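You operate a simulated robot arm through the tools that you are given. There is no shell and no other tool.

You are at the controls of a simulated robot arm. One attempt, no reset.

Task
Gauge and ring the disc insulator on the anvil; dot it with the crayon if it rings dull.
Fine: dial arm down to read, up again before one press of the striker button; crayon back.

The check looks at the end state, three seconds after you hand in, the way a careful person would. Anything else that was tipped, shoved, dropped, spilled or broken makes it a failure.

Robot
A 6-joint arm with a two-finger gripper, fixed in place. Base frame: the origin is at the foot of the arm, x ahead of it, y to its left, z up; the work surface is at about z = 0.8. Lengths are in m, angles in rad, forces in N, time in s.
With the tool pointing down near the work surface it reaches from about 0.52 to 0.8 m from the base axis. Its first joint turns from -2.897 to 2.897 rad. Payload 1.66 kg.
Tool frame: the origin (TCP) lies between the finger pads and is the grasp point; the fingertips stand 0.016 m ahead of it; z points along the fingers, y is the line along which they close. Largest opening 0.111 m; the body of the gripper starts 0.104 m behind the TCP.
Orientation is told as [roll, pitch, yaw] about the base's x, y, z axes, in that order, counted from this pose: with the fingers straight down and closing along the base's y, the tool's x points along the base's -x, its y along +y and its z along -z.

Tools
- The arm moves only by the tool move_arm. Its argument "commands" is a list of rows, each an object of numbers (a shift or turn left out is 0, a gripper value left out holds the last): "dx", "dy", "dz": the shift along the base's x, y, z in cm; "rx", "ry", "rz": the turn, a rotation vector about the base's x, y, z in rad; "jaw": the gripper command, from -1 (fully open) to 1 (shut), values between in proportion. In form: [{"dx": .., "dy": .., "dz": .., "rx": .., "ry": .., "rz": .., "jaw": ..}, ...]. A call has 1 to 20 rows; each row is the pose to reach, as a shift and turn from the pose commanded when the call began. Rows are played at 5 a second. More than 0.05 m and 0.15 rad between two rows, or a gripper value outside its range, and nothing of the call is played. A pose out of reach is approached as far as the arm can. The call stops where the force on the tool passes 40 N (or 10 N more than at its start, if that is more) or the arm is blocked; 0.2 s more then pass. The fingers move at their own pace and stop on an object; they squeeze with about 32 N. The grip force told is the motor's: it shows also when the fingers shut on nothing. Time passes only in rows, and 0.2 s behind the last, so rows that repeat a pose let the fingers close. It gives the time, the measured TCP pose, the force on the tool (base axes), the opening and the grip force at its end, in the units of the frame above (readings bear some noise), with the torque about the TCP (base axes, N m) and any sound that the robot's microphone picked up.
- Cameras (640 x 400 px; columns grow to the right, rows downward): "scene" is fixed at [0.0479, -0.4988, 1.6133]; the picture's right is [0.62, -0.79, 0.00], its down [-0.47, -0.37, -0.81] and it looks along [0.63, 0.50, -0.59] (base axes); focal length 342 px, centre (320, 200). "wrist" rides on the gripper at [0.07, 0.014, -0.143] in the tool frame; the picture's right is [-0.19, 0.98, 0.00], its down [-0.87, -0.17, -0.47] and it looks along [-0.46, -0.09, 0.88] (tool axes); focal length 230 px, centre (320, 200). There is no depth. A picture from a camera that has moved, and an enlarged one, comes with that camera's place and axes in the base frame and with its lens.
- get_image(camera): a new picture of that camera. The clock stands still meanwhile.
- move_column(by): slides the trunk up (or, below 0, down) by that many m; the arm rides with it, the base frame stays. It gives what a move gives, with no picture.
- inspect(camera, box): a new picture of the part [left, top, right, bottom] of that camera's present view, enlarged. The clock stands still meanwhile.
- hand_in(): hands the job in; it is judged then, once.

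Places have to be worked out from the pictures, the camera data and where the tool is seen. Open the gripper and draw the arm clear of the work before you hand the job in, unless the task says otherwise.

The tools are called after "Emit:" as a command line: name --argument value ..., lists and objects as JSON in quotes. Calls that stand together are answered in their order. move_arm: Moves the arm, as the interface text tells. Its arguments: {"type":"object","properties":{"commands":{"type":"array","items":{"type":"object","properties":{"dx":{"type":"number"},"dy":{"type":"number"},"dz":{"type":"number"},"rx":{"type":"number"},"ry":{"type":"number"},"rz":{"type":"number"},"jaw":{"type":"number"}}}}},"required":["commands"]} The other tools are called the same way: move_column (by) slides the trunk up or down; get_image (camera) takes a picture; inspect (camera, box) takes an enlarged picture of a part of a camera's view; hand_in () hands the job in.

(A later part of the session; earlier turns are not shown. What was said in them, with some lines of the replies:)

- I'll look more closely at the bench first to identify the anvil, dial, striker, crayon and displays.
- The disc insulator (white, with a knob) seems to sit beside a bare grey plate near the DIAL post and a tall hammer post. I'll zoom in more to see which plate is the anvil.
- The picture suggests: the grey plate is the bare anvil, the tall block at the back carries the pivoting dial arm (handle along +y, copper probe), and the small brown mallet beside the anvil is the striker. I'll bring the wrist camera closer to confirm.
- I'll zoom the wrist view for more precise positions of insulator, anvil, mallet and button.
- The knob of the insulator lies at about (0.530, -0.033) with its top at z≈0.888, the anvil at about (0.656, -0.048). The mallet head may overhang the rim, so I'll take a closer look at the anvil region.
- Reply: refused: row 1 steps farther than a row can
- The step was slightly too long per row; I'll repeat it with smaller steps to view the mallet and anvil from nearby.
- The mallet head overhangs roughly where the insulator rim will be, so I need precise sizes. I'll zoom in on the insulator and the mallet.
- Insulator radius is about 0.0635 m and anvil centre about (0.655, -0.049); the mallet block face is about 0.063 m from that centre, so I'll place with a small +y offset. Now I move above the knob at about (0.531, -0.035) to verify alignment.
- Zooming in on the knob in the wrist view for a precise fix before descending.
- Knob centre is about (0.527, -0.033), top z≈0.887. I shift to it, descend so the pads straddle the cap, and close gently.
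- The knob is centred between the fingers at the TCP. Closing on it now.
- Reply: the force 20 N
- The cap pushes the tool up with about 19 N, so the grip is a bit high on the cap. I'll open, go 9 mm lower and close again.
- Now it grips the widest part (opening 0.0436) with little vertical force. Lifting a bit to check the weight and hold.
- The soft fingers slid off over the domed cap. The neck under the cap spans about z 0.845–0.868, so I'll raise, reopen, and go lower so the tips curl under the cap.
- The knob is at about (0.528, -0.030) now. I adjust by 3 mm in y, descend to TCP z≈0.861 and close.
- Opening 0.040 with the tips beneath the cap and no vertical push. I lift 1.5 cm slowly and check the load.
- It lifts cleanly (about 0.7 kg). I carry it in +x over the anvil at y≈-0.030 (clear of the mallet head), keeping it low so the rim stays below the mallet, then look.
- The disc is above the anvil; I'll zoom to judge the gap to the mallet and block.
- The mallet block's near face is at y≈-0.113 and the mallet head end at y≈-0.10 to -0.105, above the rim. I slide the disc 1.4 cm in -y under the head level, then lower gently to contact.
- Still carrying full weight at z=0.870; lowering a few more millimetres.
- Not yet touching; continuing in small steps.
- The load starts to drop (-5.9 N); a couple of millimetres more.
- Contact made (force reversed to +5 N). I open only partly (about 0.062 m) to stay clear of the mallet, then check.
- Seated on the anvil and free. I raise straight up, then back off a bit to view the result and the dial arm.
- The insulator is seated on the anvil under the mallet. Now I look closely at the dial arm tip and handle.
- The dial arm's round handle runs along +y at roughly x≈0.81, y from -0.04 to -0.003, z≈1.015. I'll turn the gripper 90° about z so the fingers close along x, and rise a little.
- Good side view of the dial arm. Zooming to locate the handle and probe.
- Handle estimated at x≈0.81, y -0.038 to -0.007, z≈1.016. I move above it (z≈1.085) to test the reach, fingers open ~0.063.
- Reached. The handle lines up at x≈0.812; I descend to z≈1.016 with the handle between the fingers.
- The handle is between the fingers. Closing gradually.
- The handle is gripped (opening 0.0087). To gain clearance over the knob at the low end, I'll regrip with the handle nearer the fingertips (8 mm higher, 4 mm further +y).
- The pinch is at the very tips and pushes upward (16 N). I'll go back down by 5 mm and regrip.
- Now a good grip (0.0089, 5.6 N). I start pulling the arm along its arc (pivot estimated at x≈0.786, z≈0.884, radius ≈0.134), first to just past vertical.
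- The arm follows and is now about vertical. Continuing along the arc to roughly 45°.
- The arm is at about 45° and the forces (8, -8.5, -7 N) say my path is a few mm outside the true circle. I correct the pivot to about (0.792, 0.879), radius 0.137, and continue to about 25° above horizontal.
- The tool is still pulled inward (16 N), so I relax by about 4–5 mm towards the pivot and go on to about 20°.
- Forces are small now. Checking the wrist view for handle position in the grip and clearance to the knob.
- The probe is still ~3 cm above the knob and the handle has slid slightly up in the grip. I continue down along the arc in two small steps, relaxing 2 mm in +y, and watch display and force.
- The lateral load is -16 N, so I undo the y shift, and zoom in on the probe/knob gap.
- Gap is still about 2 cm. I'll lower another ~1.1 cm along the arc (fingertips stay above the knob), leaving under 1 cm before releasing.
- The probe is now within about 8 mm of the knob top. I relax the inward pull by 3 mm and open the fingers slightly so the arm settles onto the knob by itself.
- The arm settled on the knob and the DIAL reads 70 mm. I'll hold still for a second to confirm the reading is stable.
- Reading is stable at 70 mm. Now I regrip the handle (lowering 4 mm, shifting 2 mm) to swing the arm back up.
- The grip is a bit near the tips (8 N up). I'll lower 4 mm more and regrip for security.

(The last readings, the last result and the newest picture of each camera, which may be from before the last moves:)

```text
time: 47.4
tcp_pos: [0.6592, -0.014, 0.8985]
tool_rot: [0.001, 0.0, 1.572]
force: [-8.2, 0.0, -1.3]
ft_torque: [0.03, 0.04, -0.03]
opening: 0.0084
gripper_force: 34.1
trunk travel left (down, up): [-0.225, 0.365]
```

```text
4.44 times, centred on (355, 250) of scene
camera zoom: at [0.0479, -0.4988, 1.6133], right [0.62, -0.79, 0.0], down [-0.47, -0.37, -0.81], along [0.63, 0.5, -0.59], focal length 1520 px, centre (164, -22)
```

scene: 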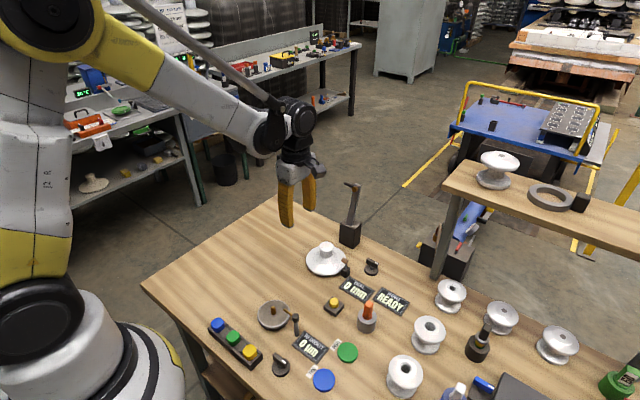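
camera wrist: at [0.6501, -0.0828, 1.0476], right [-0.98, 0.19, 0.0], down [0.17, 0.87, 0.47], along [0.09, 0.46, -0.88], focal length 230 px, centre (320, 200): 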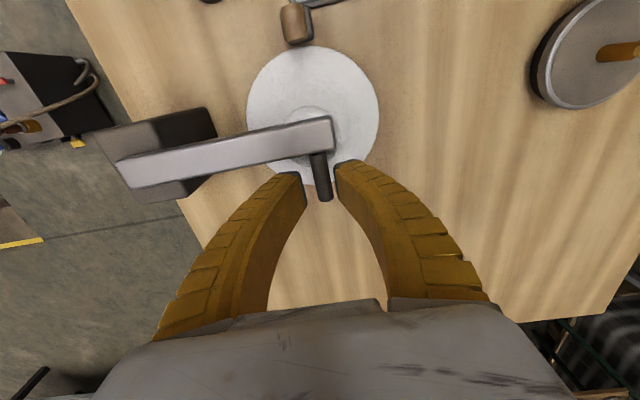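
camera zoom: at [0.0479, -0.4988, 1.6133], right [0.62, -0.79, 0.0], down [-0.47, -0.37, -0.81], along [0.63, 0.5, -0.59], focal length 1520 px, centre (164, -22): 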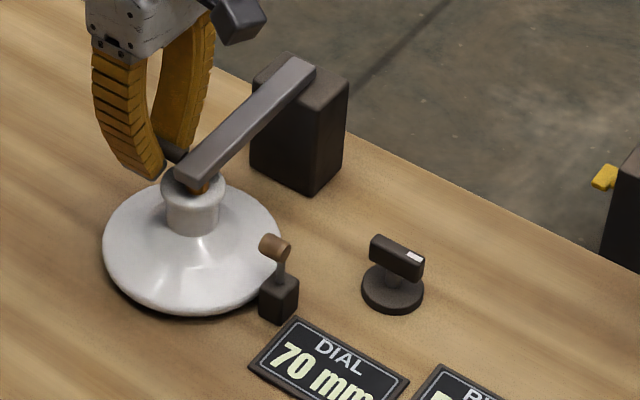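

Good grip. Now I swing the arm up along the arc, first to about 30°.

Emit:
move_arm --commands '[{"dx": -0.1, "dz": 0.5, "jaw": 1}, {"dx": 0.1, "dz": 1.35, "jaw": 1}, {"dx": 0.35, "dz": 2.15, "jaw": 1}, {"dx": 0.7, "dz": 2.94, "jaw": 1}, {"dx": 1.1, "dz": 3.8, "jaw": 1}, {"dx": 1.6, "dz": 4.67, "jaw": 1}, {"dx": 1.6, "dz": 4.67, "jaw": 1}]'

Emit:
inspect --camera "scene" --box '[300, 180, 400, 280]'

Emit:
inspect --camera "wrist" --box '[200, 60, 400, 240]'

```text
time: 49.0
tcp_pos: [0.6755, -0.0135, 0.9455]
tool_rot: [-0.001, 0.001, 1.572]
force: [-1.0, -0.6, -0.1]
ft_torque: [-0.01, 0.0, 0.0]
opening: 0.0061
gripper_force: 29.0
trunk travel left (down, up): [-0.225, 0.365]
```

```text
4.00 times, centred on (350, 230) of scene
camera zoom: at [0.0479, -0.4988, 1.6133], right [0.62, -0.79, 0.0], down [-0.47, -0.37, -0.81], along [0.63, 0.5, -0.59], focal length 1368 px, centre (200, 80)
```

zoom: 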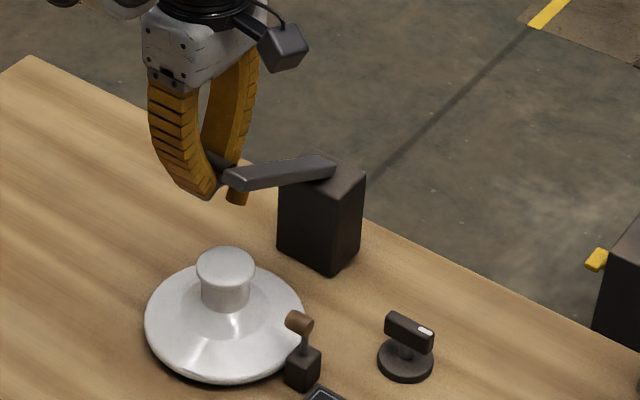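

```text
2.22 times, centred on (300, 150) of wrist
camera zoom: at [0.6636, -0.0832, 1.0872], right [-0.98, 0.19, 0.0], down [0.17, 0.87, 0.47], along [0.09, 0.46, -0.88], focal length 511 px, centre (364, 311)
```

zoom: 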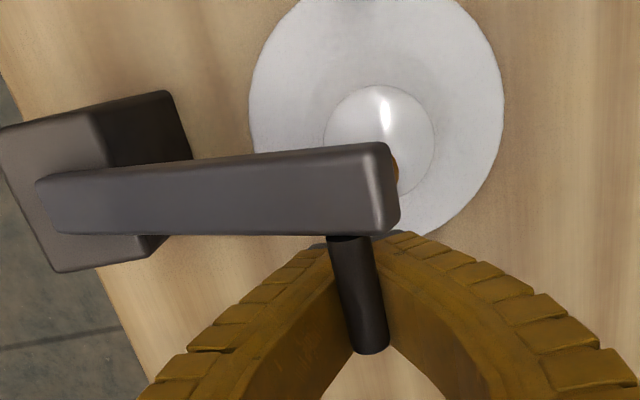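

The arm is rising; the handle sits between/above the fingertips. I hold briefly and check again before continuing.

Emit:
move_arm --commands '[{"jaw": 1}, {"jaw": 1}]'

Emit:
inspect --camera "scene" --box '[325, 195, 370, 240]'

```text
time: 49.6
tcp_pos: [0.6766, -0.0148, 0.9443]
tool_rot: [0.001, 0.0, 1.571]
force: [-2.2, -0.2, 0.4]
ft_torque: [0.02, 0.0, -0.01]
opening: 0.0062
gripper_force: 28.6
trunk travel left (down, up): [-0.225, 0.365]
```

```text
8.89 times, centred on (348, 218) of scene
camera zoom: at [0.0479, -0.4988, 1.6133], right [0.62, -0.79, 0.0], down [-0.47, -0.37, -0.81], along [0.63, 0.5, -0.59], focal length 3039 px, centre (76, 44)
```

zoom: 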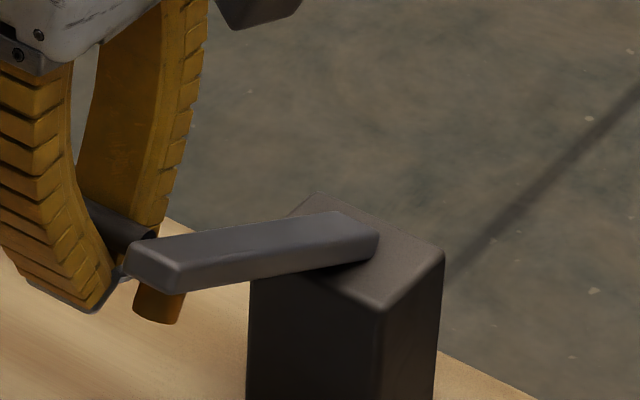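

The handle is caged by the fingers. Continuing the arc to about 72°.

Emit:
move_arm --commands '[{"dx": 0.5, "dz": 0.7, "jaw": 1}, {"dx": 1.03, "dz": 1.41, "jaw": 1}, {"dx": 1.68, "dz": 2.12, "jaw": 1}, {"dx": 2.36, "dz": 2.78, "jaw": 1}, {"dx": 3.1, "dz": 3.4, "jaw": 1}, {"dx": 3.87, "dz": 3.96, "jaw": 1}, {"dx": 4.7, "dz": 4.46, "jaw": 1}, {"dx": 5.53, "dz": 4.92, "jaw": 1}, {"dx": 6.4, "dz": 5.3, "jaw": 1}, {"dx": 7.31, "dz": 5.64, "jaw": 1}, {"dx": 7.31, "dz": 5.64, "jaw": 1}]'

Emit:
inspect --camera "scene" --box '[300, 160, 400, 260]'

Emit:
inspect --camera "wrist" --box '[200, 60, 400, 240]'

```text
time: 52.0
tcp_pos: [0.7514, -0.0132, 1.0014]
tool_rot: [-0.001, 0.0, 1.573]
force: [0.2, -2.3, -2.4]
ft_torque: [0.04, -0.02, 0.0]
opening: 0.0057
gripper_force: 28.5
trunk travel left (down, up): [-0.225, 0.365]
```

```text
4.00 times, centred on (350, 210) of scene
camera zoom: at [0.0479, -0.4988, 1.6133], right [0.62, -0.79, 0.0], down [-0.47, -0.37, -0.81], along [0.63, 0.5, -0.59], focal length 1368 px, centre (200, 160)
```

zoom: 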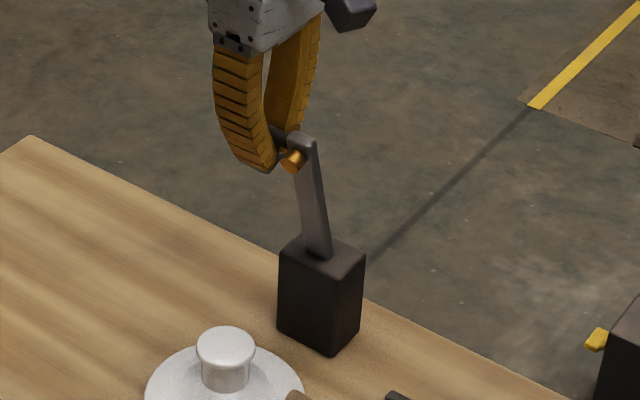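

```text
2.22 times, centred on (300, 150) of wrist
camera zoom: at [0.738, -0.0833, 1.1439], right [-0.98, 0.19, 0.0], down [0.17, 0.87, 0.47], along [0.09, 0.46, -0.88], focal length 511 px, centre (364, 311)
```

zoom: 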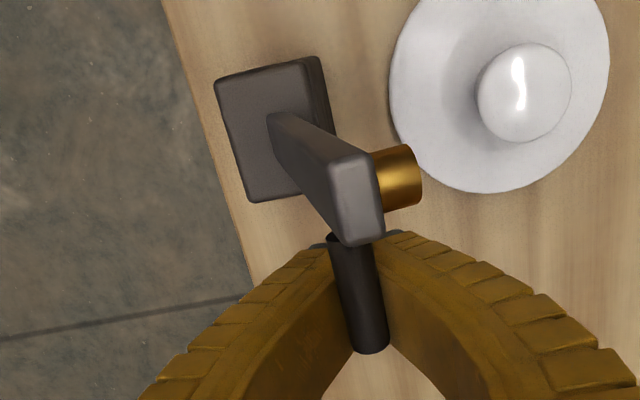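

Going well with low forces. Bringing the arm through vertical back to its rest lean (x≈0.81).

Emit:
move_arm --commands '[{"dx": 0.93, "dz": 0.26, "jaw": 1}, {"dx": 1.86, "dz": 0.46, "jaw": 1}, {"dx": 2.8, "dz": 0.6, "jaw": 1}, {"dx": 3.76, "dz": 0.66, "jaw": 1}, {"dx": 4.48, "dz": 0.67, "jaw": 1}, {"dx": 5.2, "dz": 0.64, "jaw": 1}, {"dx": 5.7, "dz": 0.58, "jaw": 1}, {"dx": 5.7, "dz": 0.58, "jaw": 1}]'

Emit:
inspect --camera "scene" --box '[300, 160, 400, 260]'

Emit:
inspect --camera "wrist" --box '[200, 60, 400, 240]'

```text
time: 53.8
tcp_pos: [0.8098, -0.0143, 1.0053]
tool_rot: [0.002, 0.001, 1.57]
force: [-7.1, 2.5, -31.9]
ft_torque: [0.09, -0.09, 0.02]
opening: 0.006
gripper_force: 30.0
trunk travel left (down, up): [-0.225, 0.365]
```

```text
4.00 times, centred on (350, 210) of scene
camera zoom: at [0.0479, -0.4988, 1.6133], right [0.62, -0.79, 0.0], down [-0.47, -0.37, -0.81], along [0.63, 0.5, -0.59], focal length 1368 px, centre (200, 160)
```

zoom: 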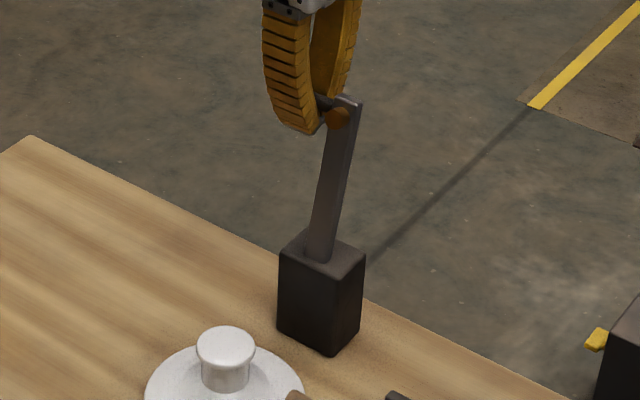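

```text
2.22 times, centred on (300, 150) of wrist
camera zoom: at [0.797, -0.083, 1.1471], right [-0.98, 0.19, 0.0], down [0.17, 0.87, 0.47], along [0.09, 0.46, -0.88], focal length 511 px, centre (364, 311)
```

zoom: 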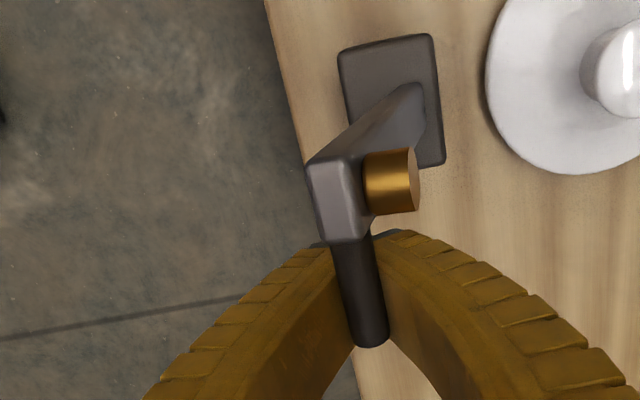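

The tool is pulling up at 32 N; I lower to relieve it, and then open the fingers.

Emit:
move_arm --commands '[{"dz": -0.3, "jaw": 1}, {"dz": -0.6, "dx": 0.1, "jaw": 1}, {"dz": -0.6, "dx": 0.1, "jaw": 1}]'

```text
time: 54.6
tcp_pos: [0.8072, -0.0151, 1.0028]
tool_rot: [0.0, -0.001, 1.571]
force: [-0.5, -0.5, 0.5]
ft_torque: [0.0, 0.01, -0.02]
opening: 0.0059
gripper_force: 29.4
trunk travel left (down, up): [-0.225, 0.365]
```

Load relieved, and the arm tip is back at its original image position. Opening the fingers to release.

Emit:
move_arm --commands '[{"jaw": 0.7}, {"jaw": 0.5}, {"jaw": 0.3}, {"jaw": 0.0}, {"jaw": -0.1}, {"jaw": -0.1}]'

Emit:
get_image --camera "wrist"

Emit:
inspect --camera "scene" --box '[300, 160, 400, 260]'

```text
time: 56.0
tcp_pos: [0.8077, -0.0145, 1.0021]
tool_rot: [0.0, 0.0, 1.573]
force: [0.1, 0.5, 0.4]
ft_torque: [-0.02, -0.03, 0.03]
opening: 0.0631
gripper_force: 1.8
trunk travel left (down, up): [-0.225, 0.365]
```

```text
taken
camera wrist: at [0.7955, -0.0833, 1.1436], right [-0.98, 0.19, 0.0], down [0.17, 0.87, 0.47], along [0.09, 0.46, -0.88], focal length 230 px, centre (320, 200)
```

wrist: 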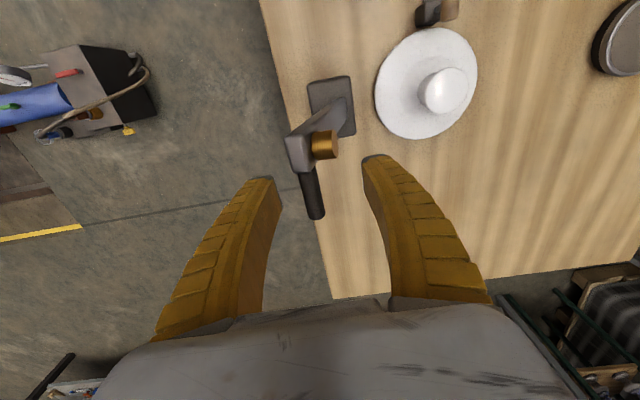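

```text
4.00 times, centred on (350, 210) of scene
camera zoom: at [0.0479, -0.4988, 1.6133], right [0.62, -0.79, 0.0], down [-0.47, -0.37, -0.81], along [0.63, 0.5, -0.59], focal length 1368 px, centre (200, 160)
```

zoom: 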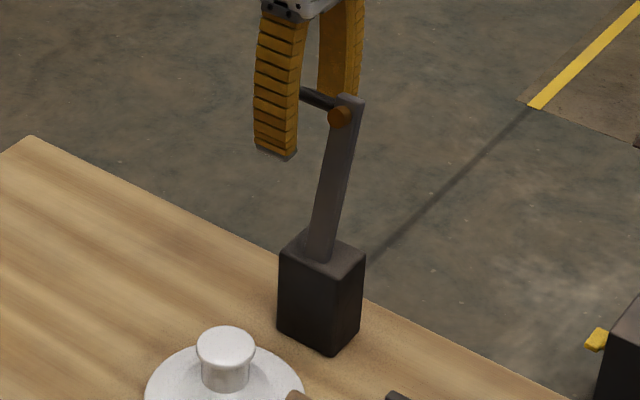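

The dial arm is back up at rest and free. I raise straight up clear of the handle, then retreat and rotate the gripper back.

Emit:
move_arm --commands '[{"dx": 0.3, "dz": 2}, {"dx": 0.3, "dz": 5}, {"dx": 0.3, "dz": 8}, {"dx": 0.3, "dz": 9.5}, {"dx": -3, "dz": 9.5}, {"dx": -7.5, "dz": 9.5}, {"dx": -12, "dz": 9.5}, {"dx": -16.5, "dz": 9.5}, {"dx": -20, "dz": 9.5}, {"dx": -22, "dz": 9.5}, {"dx": -22, "dz": 9.5}]'

Emit:
get_image --camera "scene"

Emit:
inspect --camera "scene" --box '[300, 170, 420, 330]'

```text
time: 58.4
tcp_pos: [0.588, -0.0117, 1.0972]
tool_rot: [0.0, 0.0, 1.571]
force: [0.3, -0.1, 0.2]
ft_torque: [0.03, -0.04, -0.01]
opening: 0.0629
gripper_force: 0.8
trunk travel left (down, up): [-0.225, 0.365]
```

```text
taken
```

scene: 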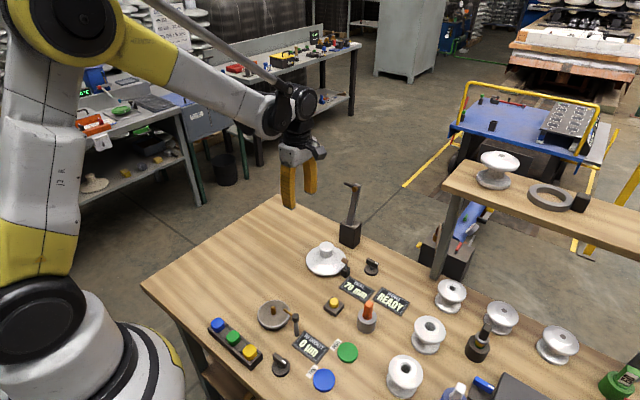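

```text
2.50 times, centred on (360, 250) of scene
camera zoom: at [0.0479, -0.4988, 1.6133], right [0.62, -0.79, 0.0], down [-0.47, -0.37, -0.81], along [0.63, 0.5, -0.59], focal length 855 px, centre (220, 75)
```

zoom: 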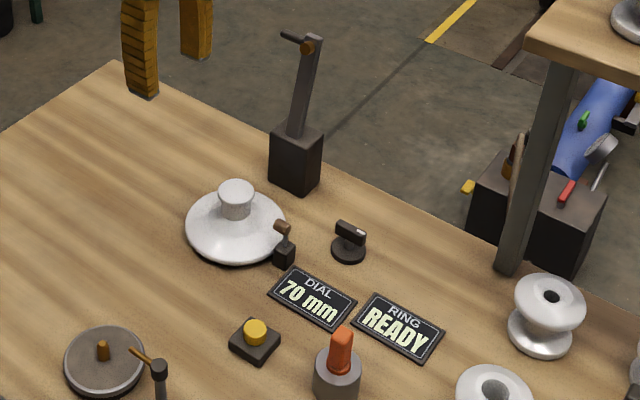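

The DIAL display holds 70 mm with the arm up again, and RING is READY. I rotate the gripper back and go above the yellow striker button (≈0.539, -0.164), keeping height, to fix its position.

Emit:
move_arm --commands '[{"dx": -0.5, "dy": -1.5, "dz": -1, "rz": -0.14}, {"dx": -1, "dy": -3, "dz": -2, "rz": -0.28}, {"dx": -1.5, "dy": -4.5, "dz": -3, "rz": -0.42}, {"dx": -2, "dy": -6, "dz": -4, "rz": -0.56}, {"dx": -2.5, "dy": -7.5, "dz": -5, "rz": -0.7}, {"dx": -3, "dy": -9, "dz": -6, "rz": -0.84}, {"dx": -3.5, "dy": -10.5, "dz": -7, "rz": -0.98}, {"dx": -4, "dy": -12, "dz": -8, "rz": -1.12}, {"dx": -4.5, "dy": -13.5, "dz": -9, "rz": -1.26}, {"dx": -5, "dy": -15, "dz": -10, "rz": -1.4}, {"dx": -5, "dy": -15.3, "dz": -11, "rz": -1.5}, {"dx": -5, "dy": -15.3, "dz": -12, "rz": -1.5708}, {"dx": -5, "dy": -15.3, "dz": -12, "rz": -1.5708}]'

Emit:
get_image --camera "wrist"

```text
time: 61.2
tcp_pos: [0.5363, -0.1665, 0.9773]
tool_rot: [0.0, -0.001, -0.001]
force: [0.1, -0.1, 0.4]
ft_torque: [0.0, 0.04, -0.01]
opening: 0.0632
gripper_force: 1.0
trunk travel left (down, up): [-0.225, 0.365]
```

```text
taken
camera wrist: at [0.4675, -0.1526, 1.1195], right [0.19, 0.98, 0.0], down [0.87, -0.17, 0.47], along [0.46, -0.09, -0.88], focal length 230 px, centre (320, 200)
```

wrist: 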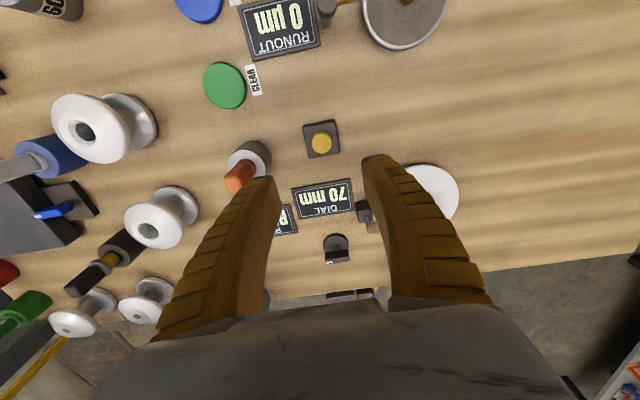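

Emit:
inspect --camera "wrist" --box '[280, 100, 360, 180]'

Emit:
inspect --camera "wrist" --box '[190, 110, 310, 220]'

```text
5.00 times, centred on (320, 140) of wrist
camera zoom: at [0.4675, -0.1526, 1.1195], right [0.19, 0.98, 0.0], down [0.87, -0.17, 0.47], along [0.46, -0.09, -0.88], focal length 1150 px, centre (320, 500)
```

zoom: 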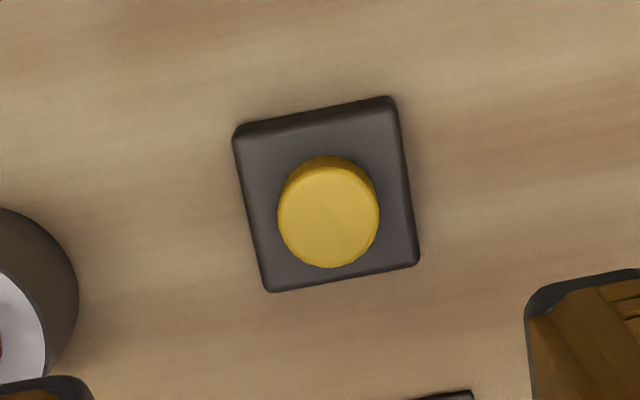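

```text
3.64 times, centred on (250, 165) of wrist
camera zoom: at [0.4675, -0.1526, 1.1195], right [0.19, 0.98, 0.0], down [0.87, -0.17, 0.47], along [0.46, -0.09, -0.88], focal length 837 px, centre (574, 327)
```

zoom: 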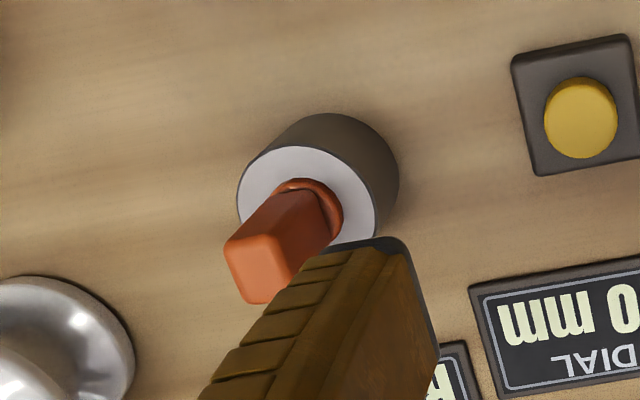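

Button top is at about (0.540, -0.164), z≈0.83; crayon cup at about (0.5475, -0.265). I close the fingers and descend to just above the button.

Emit:
move_arm --commands '[{"jaw": 0.5}, {"jaw": 1}, {"dx": 0.35, "dy": 0.2, "dz": -3, "jaw": 1}, {"dx": 0.35, "dy": 0.2, "dz": -7, "jaw": 1}, {"dx": 0.35, "dy": 0.2, "dz": -10, "jaw": 1}, {"dx": 0.35, "dy": 0.2, "dz": -11.7, "jaw": 1}, {"dx": 0.35, "dy": 0.2, "dz": -11.7, "jaw": 1}]'

Emit:
inspect --camera "scene" --box '[300, 260, 400, 330]'

Emit:
inspect --camera "wrist" --box '[260, 120, 380, 240]'

```text
time: 62.8
tcp_pos: [0.5405, -0.1655, 0.8583]
tool_rot: [-0.001, -0.001, 0.0]
force: [0.1, 0.3, 0.3]
ft_torque: [0.01, 0.01, -0.01]
opening: 0.0003
gripper_force: 28.5
trunk travel left (down, up): [-0.225, 0.365]
```

```text
5.71 times, centred on (350, 295) of scene
camera zoom: at [0.0479, -0.4988, 1.6133], right [0.62, -0.79, 0.0], down [-0.47, -0.37, -0.81], along [0.63, 0.5, -0.59], focal length 1954 px, centre (149, -343)
```

zoom: 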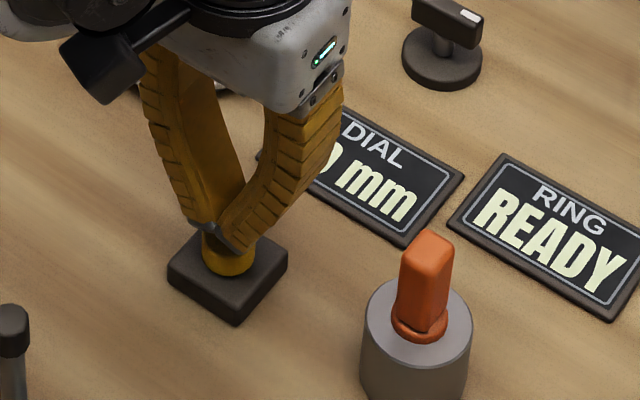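

```text
3.33 times, centred on (320, 180) of wrist
camera zoom: at [0.4717, -0.1522, 0.9999], right [0.19, 0.98, 0.0], down [0.87, -0.17, 0.47], along [0.46, -0.09, -0.88], focal length 767 px, centre (320, 267)
```

zoom: 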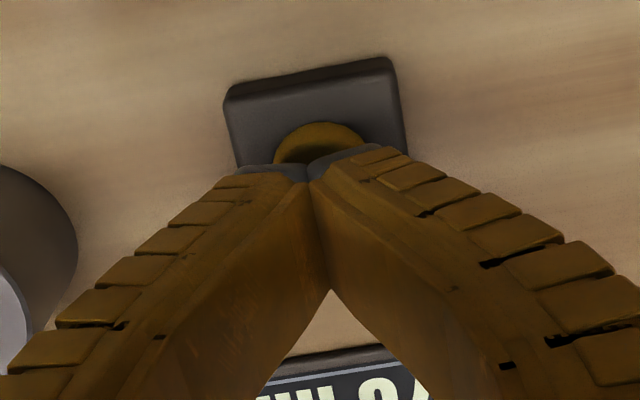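

Fingertips are over the button. I lower 1 cm, then creep.

Emit:
move_arm --commands '[{"dz": -0.4, "jaw": 1}, {"dz": -0.8, "jaw": 1}, {"dz": -1.0, "jaw": 1}]'

Emit:
inspect --camera "scene" --box '[300, 260, 400, 330]'

```text
time: 63.6
tcp_pos: [0.5419, -0.1651, 0.8482]
tool_rot: [0.001, 0.0, -0.001]
force: [-0.5, -0.8, 0.0]
ft_torque: [0.0, -0.03, -0.03]
opening: 0.0001
gripper_force: 29.0
trunk travel left (down, up): [-0.225, 0.365]
```

```text
5.71 times, centred on (350, 295) of scene
camera zoom: at [0.0479, -0.4988, 1.6133], right [0.62, -0.79, 0.0], down [-0.47, -0.37, -0.81], along [0.63, 0.5, -0.59], focal length 1954 px, centre (149, -343)
```

zoom: 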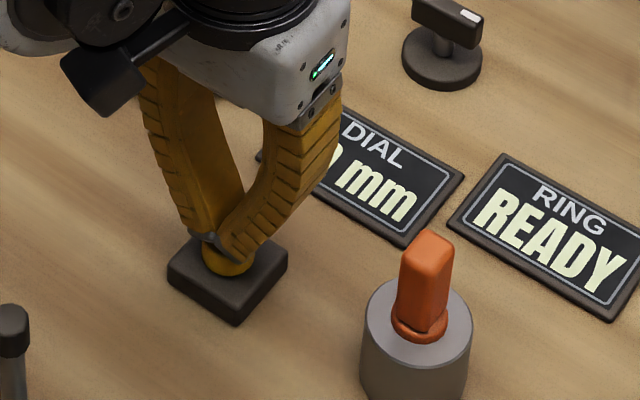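

No contact yet; continuing down in 2 mm steps.

Emit:
move_arm --commands '[{"dz": -0.2, "jaw": 1}, {"dz": -0.4, "jaw": 1}]'

Emit:
inspect --camera "scene" --box '[300, 260, 400, 330]'

```text
time: 64.2
tcp_pos: [0.541, -0.165, 0.8436]
tool_rot: [-0.001, 0.0, 0.0]
force: [-0.1, -0.7, 0.0]
ft_torque: [0.0, 0.01, 0.02]
opening: 0.0
gripper_force: 28.5
trunk travel left (down, up): [-0.225, 0.365]
```

```text
5.71 times, centred on (350, 295) of scene
camera zoom: at [0.0479, -0.4988, 1.6133], right [0.62, -0.79, 0.0], down [-0.47, -0.37, -0.81], along [0.63, 0.5, -0.59], focal length 1954 px, centre (149, -343)
```

zoom: 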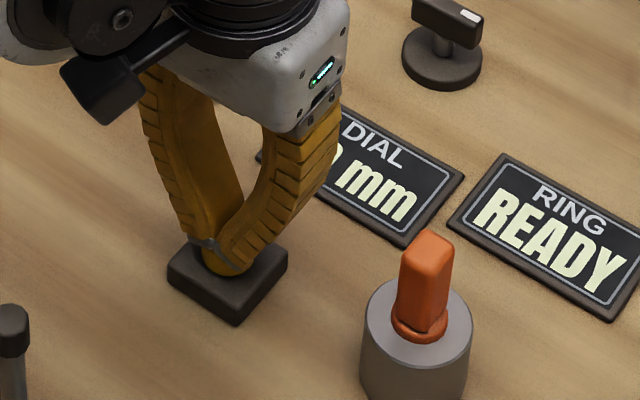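

Still no contact; another 4 mm in small steps.

Emit:
move_arm --commands '[{"dz": -0.2, "jaw": 1}, {"dz": -0.4, "jaw": 1}]'

Emit:
inspect --camera "scene" --box '[300, 260, 400, 330]'

```text
time: 64.8
tcp_pos: [0.5419, -0.1649, 0.8418]
tool_rot: [-0.001, 0.0, 0.0]
force: [0.3, -0.6, 1.9]
ft_torque: [-0.02, 0.04, 0.03]
opening: 0.0062
gripper_force: 28.8
trunk travel left (down, up): [-0.225, 0.365]
```

```text
5.71 times, centred on (350, 295) of scene
camera zoom: at [0.0479, -0.4988, 1.6133], right [0.62, -0.79, 0.0], down [-0.47, -0.37, -0.81], along [0.63, 0.5, -0.59], focal length 1954 px, centre (149, -343)
```

zoom: 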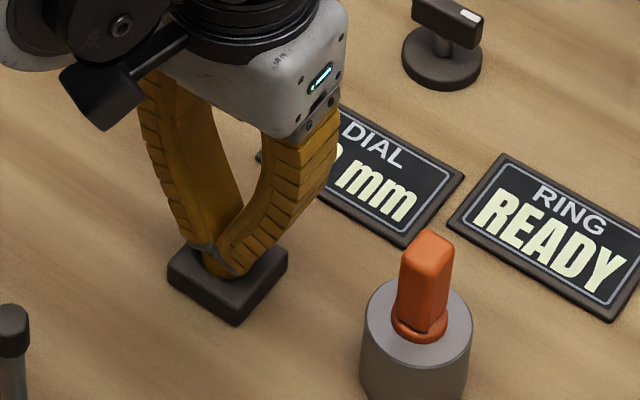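

First contact (1.9 N). Pressing a little further.

Emit:
move_arm --commands '[{"dz": -0.2, "jaw": 1}, {"dz": -0.3, "jaw": 1}]'

Emit:
inspect --camera "scene" --box '[300, 240, 400, 330]'

```text
time: 65.4
tcp_pos: [0.5403, -0.1646, 0.8382]
tool_rot: [-0.001, 0.0, 0.001]
force: [0.4, -0.1, 2.4]
ft_torque: [-0.02, -0.04, 0.0]
opening: 0.0062
gripper_force: 28.5
trunk travel left (down, up): [-0.225, 0.365]
heard: click
```

```text
4.44 times, centred on (350, 285) of scene
camera zoom: at [0.0479, -0.4988, 1.6133], right [0.62, -0.79, 0.0], down [-0.47, -0.37, -0.81], along [0.63, 0.5, -0.59], focal length 1520 px, centre (187, -178)
```

zoom: 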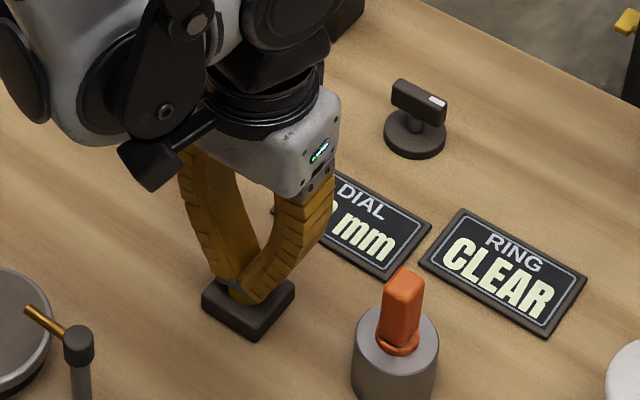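

A click, and RING now shows CLEAR. I lift off the button straight up and listen for the ring itself.

Emit:
move_arm --commands '[{"dz": 0.5, "jaw": 1}, {"dz": 1.5, "jaw": 1}, {"dz": 4, "jaw": 1}, {"dz": 8, "jaw": 1}, {"dz": 12, "jaw": 1}, {"dz": 12, "jaw": 1}]'

Emit:
inspect --camera "scene" --box '[300, 220, 420, 340]'

Emit:
get_image --camera "wrist"

```text
time: 66.8
tcp_pos: [0.5416, -0.1653, 0.9583]
tool_rot: [-0.001, 0.0, 0.001]
force: [-0.1, -1.3, 0.1]
ft_torque: [0.02, -0.01, 0.0]
opening: 0.0003
gripper_force: 28.3
trunk travel left (down, up): [-0.225, 0.365]
```

```text
3.33 times, centred on (360, 280) of scene
camera zoom: at [0.0479, -0.4988, 1.6133], right [0.62, -0.79, 0.0], down [-0.47, -0.37, -0.81], along [0.63, 0.5, -0.59], focal length 1140 px, centre (187, -67)
```

zoom: 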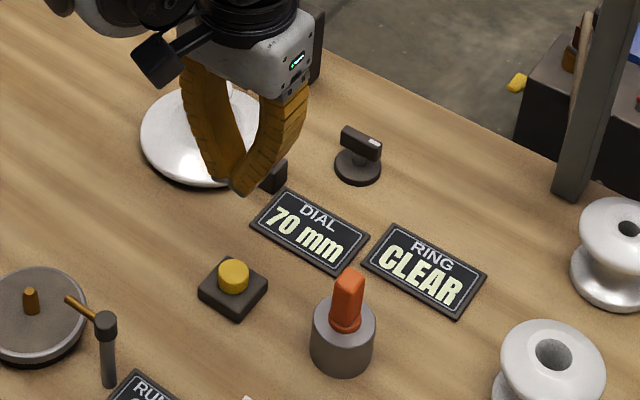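

```text
taken
camera wrist: at [0.4722, -0.152, 1.1006], right [0.19, 0.98, 0.0], down [0.87, -0.17, 0.47], along [0.46, -0.09, -0.88], focal length 230 px, centre (320, 200)
```

wrist: 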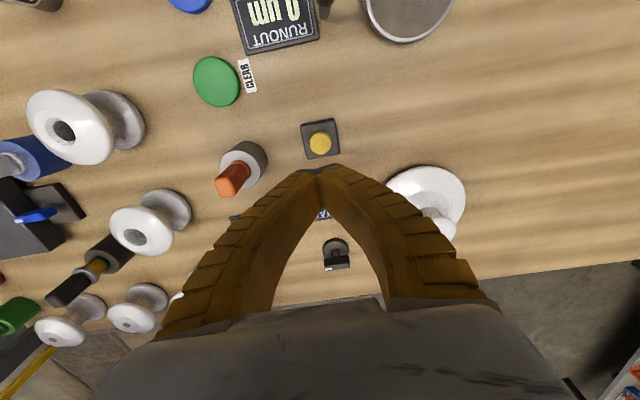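

RING reads CLEAR, so by the task no crayon dot is needed. I draw the arm back clear and check mallet, insulator, dial arm and displays.

Emit:
move_arm --commands '[{"dx": -1, "dy": 2, "dz": 3, "jaw": 1}, {"dx": -2, "dy": 5, "dz": 6, "jaw": 0.5}, {"dx": -3, "dy": 8, "dz": 9, "jaw": 0}, {"dx": -4, "dy": 11, "dz": 12, "jaw": -0.5}, {"dx": -5, "dy": 14, "dz": 15, "jaw": -1}, {"dx": -6, "dy": 17, "dz": 18, "jaw": -1}, {"dx": -7, "dy": 20, "dz": 21, "jaw": -1}, {"dx": -7, "dy": 22, "dz": 23, "jaw": -1}, {"dx": -7, "dy": 22, "dz": 23, "jaw": -1}]'

Emit:
get_image --camera "scene"

Emit:
inspect --camera "scene" --box '[300, 170, 420, 330]'

Emit:
inspect --camera "scene" --box '[300, 230, 360, 290]'

```text
time: 68.8
tcp_pos: [0.4716, 0.057, 1.1863]
tool_rot: [0.001, 0.0, 0.0]
force: [0.5, 0.3, -0.2]
ft_torque: [-0.03, 0.01, 0.0]
opening: 0.111
gripper_force: 0.2
trunk travel left (down, up): [-0.225, 0.365]
```

```text
taken
```

scene: 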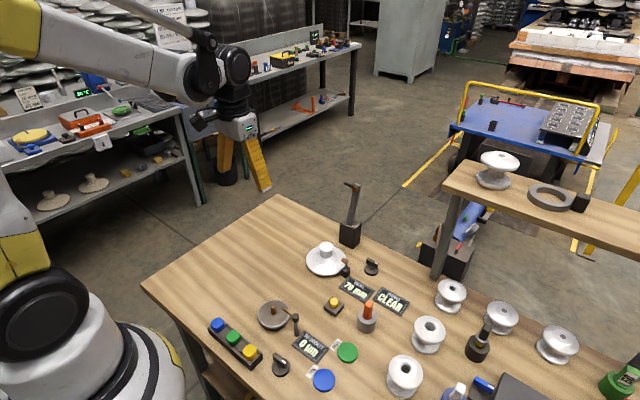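

```text
2.50 times, centred on (360, 250) of scene
camera zoom: at [0.0479, -0.4988, 1.6133], right [0.62, -0.79, 0.0], down [-0.47, -0.37, -0.81], along [0.63, 0.5, -0.59], focal length 855 px, centre (220, 75)
```

zoom: 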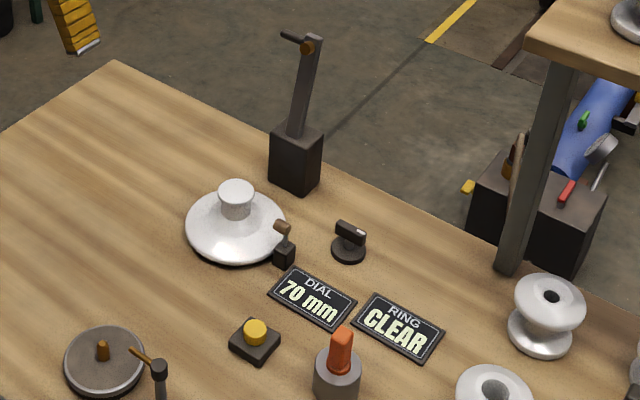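

```text
6.67 times, centred on (330, 260) of scene
camera zoom: at [0.0479, -0.4988, 1.6133], right [0.62, -0.79, 0.0], down [-0.47, -0.37, -0.81], along [0.63, 0.5, -0.59], focal length 2279 px, centre (253, -200)
```

zoom: 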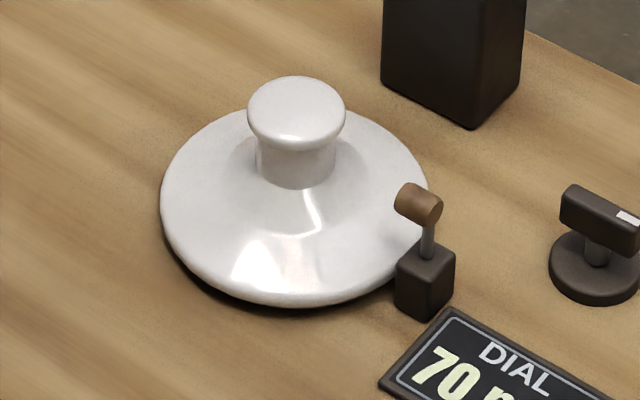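

Everything is in place: insulator seated on the anvil, dial arm up at rest with DIAL at 70 mm, one striker press with RING reading CLEAR, so there is no dot and the crayon stays in its cup. The gripper is open and clear, so I hand in.

Emit:
hand_in

```text
The job is handed in.
```

The disc insulator gauged 70 mm and rang clear, so I did not dot it, and the job is handed in. The crayon was never taken out of its cup.

- **Placement:** The insulator was on the bench beside the bare anvil, so I set it on the anvil. I placed it about 5 mm off centre so it would clear the striker's mallet block, and left it there.
- **Gauging:** I brought the dial arm down onto the knob. The last few millimetres it settled under its own weight. DIAL held steady at 70 mm, and I then swung the arm back up to its rest.
- **Ringing:** I pressed the single yellow button near the anvil once, after the dial arm was up. It is unlabelled, so I took it to be the striker button from its position. RING changed from READY to CLEAR. The microphone picked up only a click, so "clear" comes from the display, not from a sound I heard.

My first grip on the insulator slipped off over the knob's cap while it was still on the bench. It shifted a few millimetres there but did not fall, and the second grip held. In the last pictures nothing else on the bench had moved, and the gripper was open and clear of the work.
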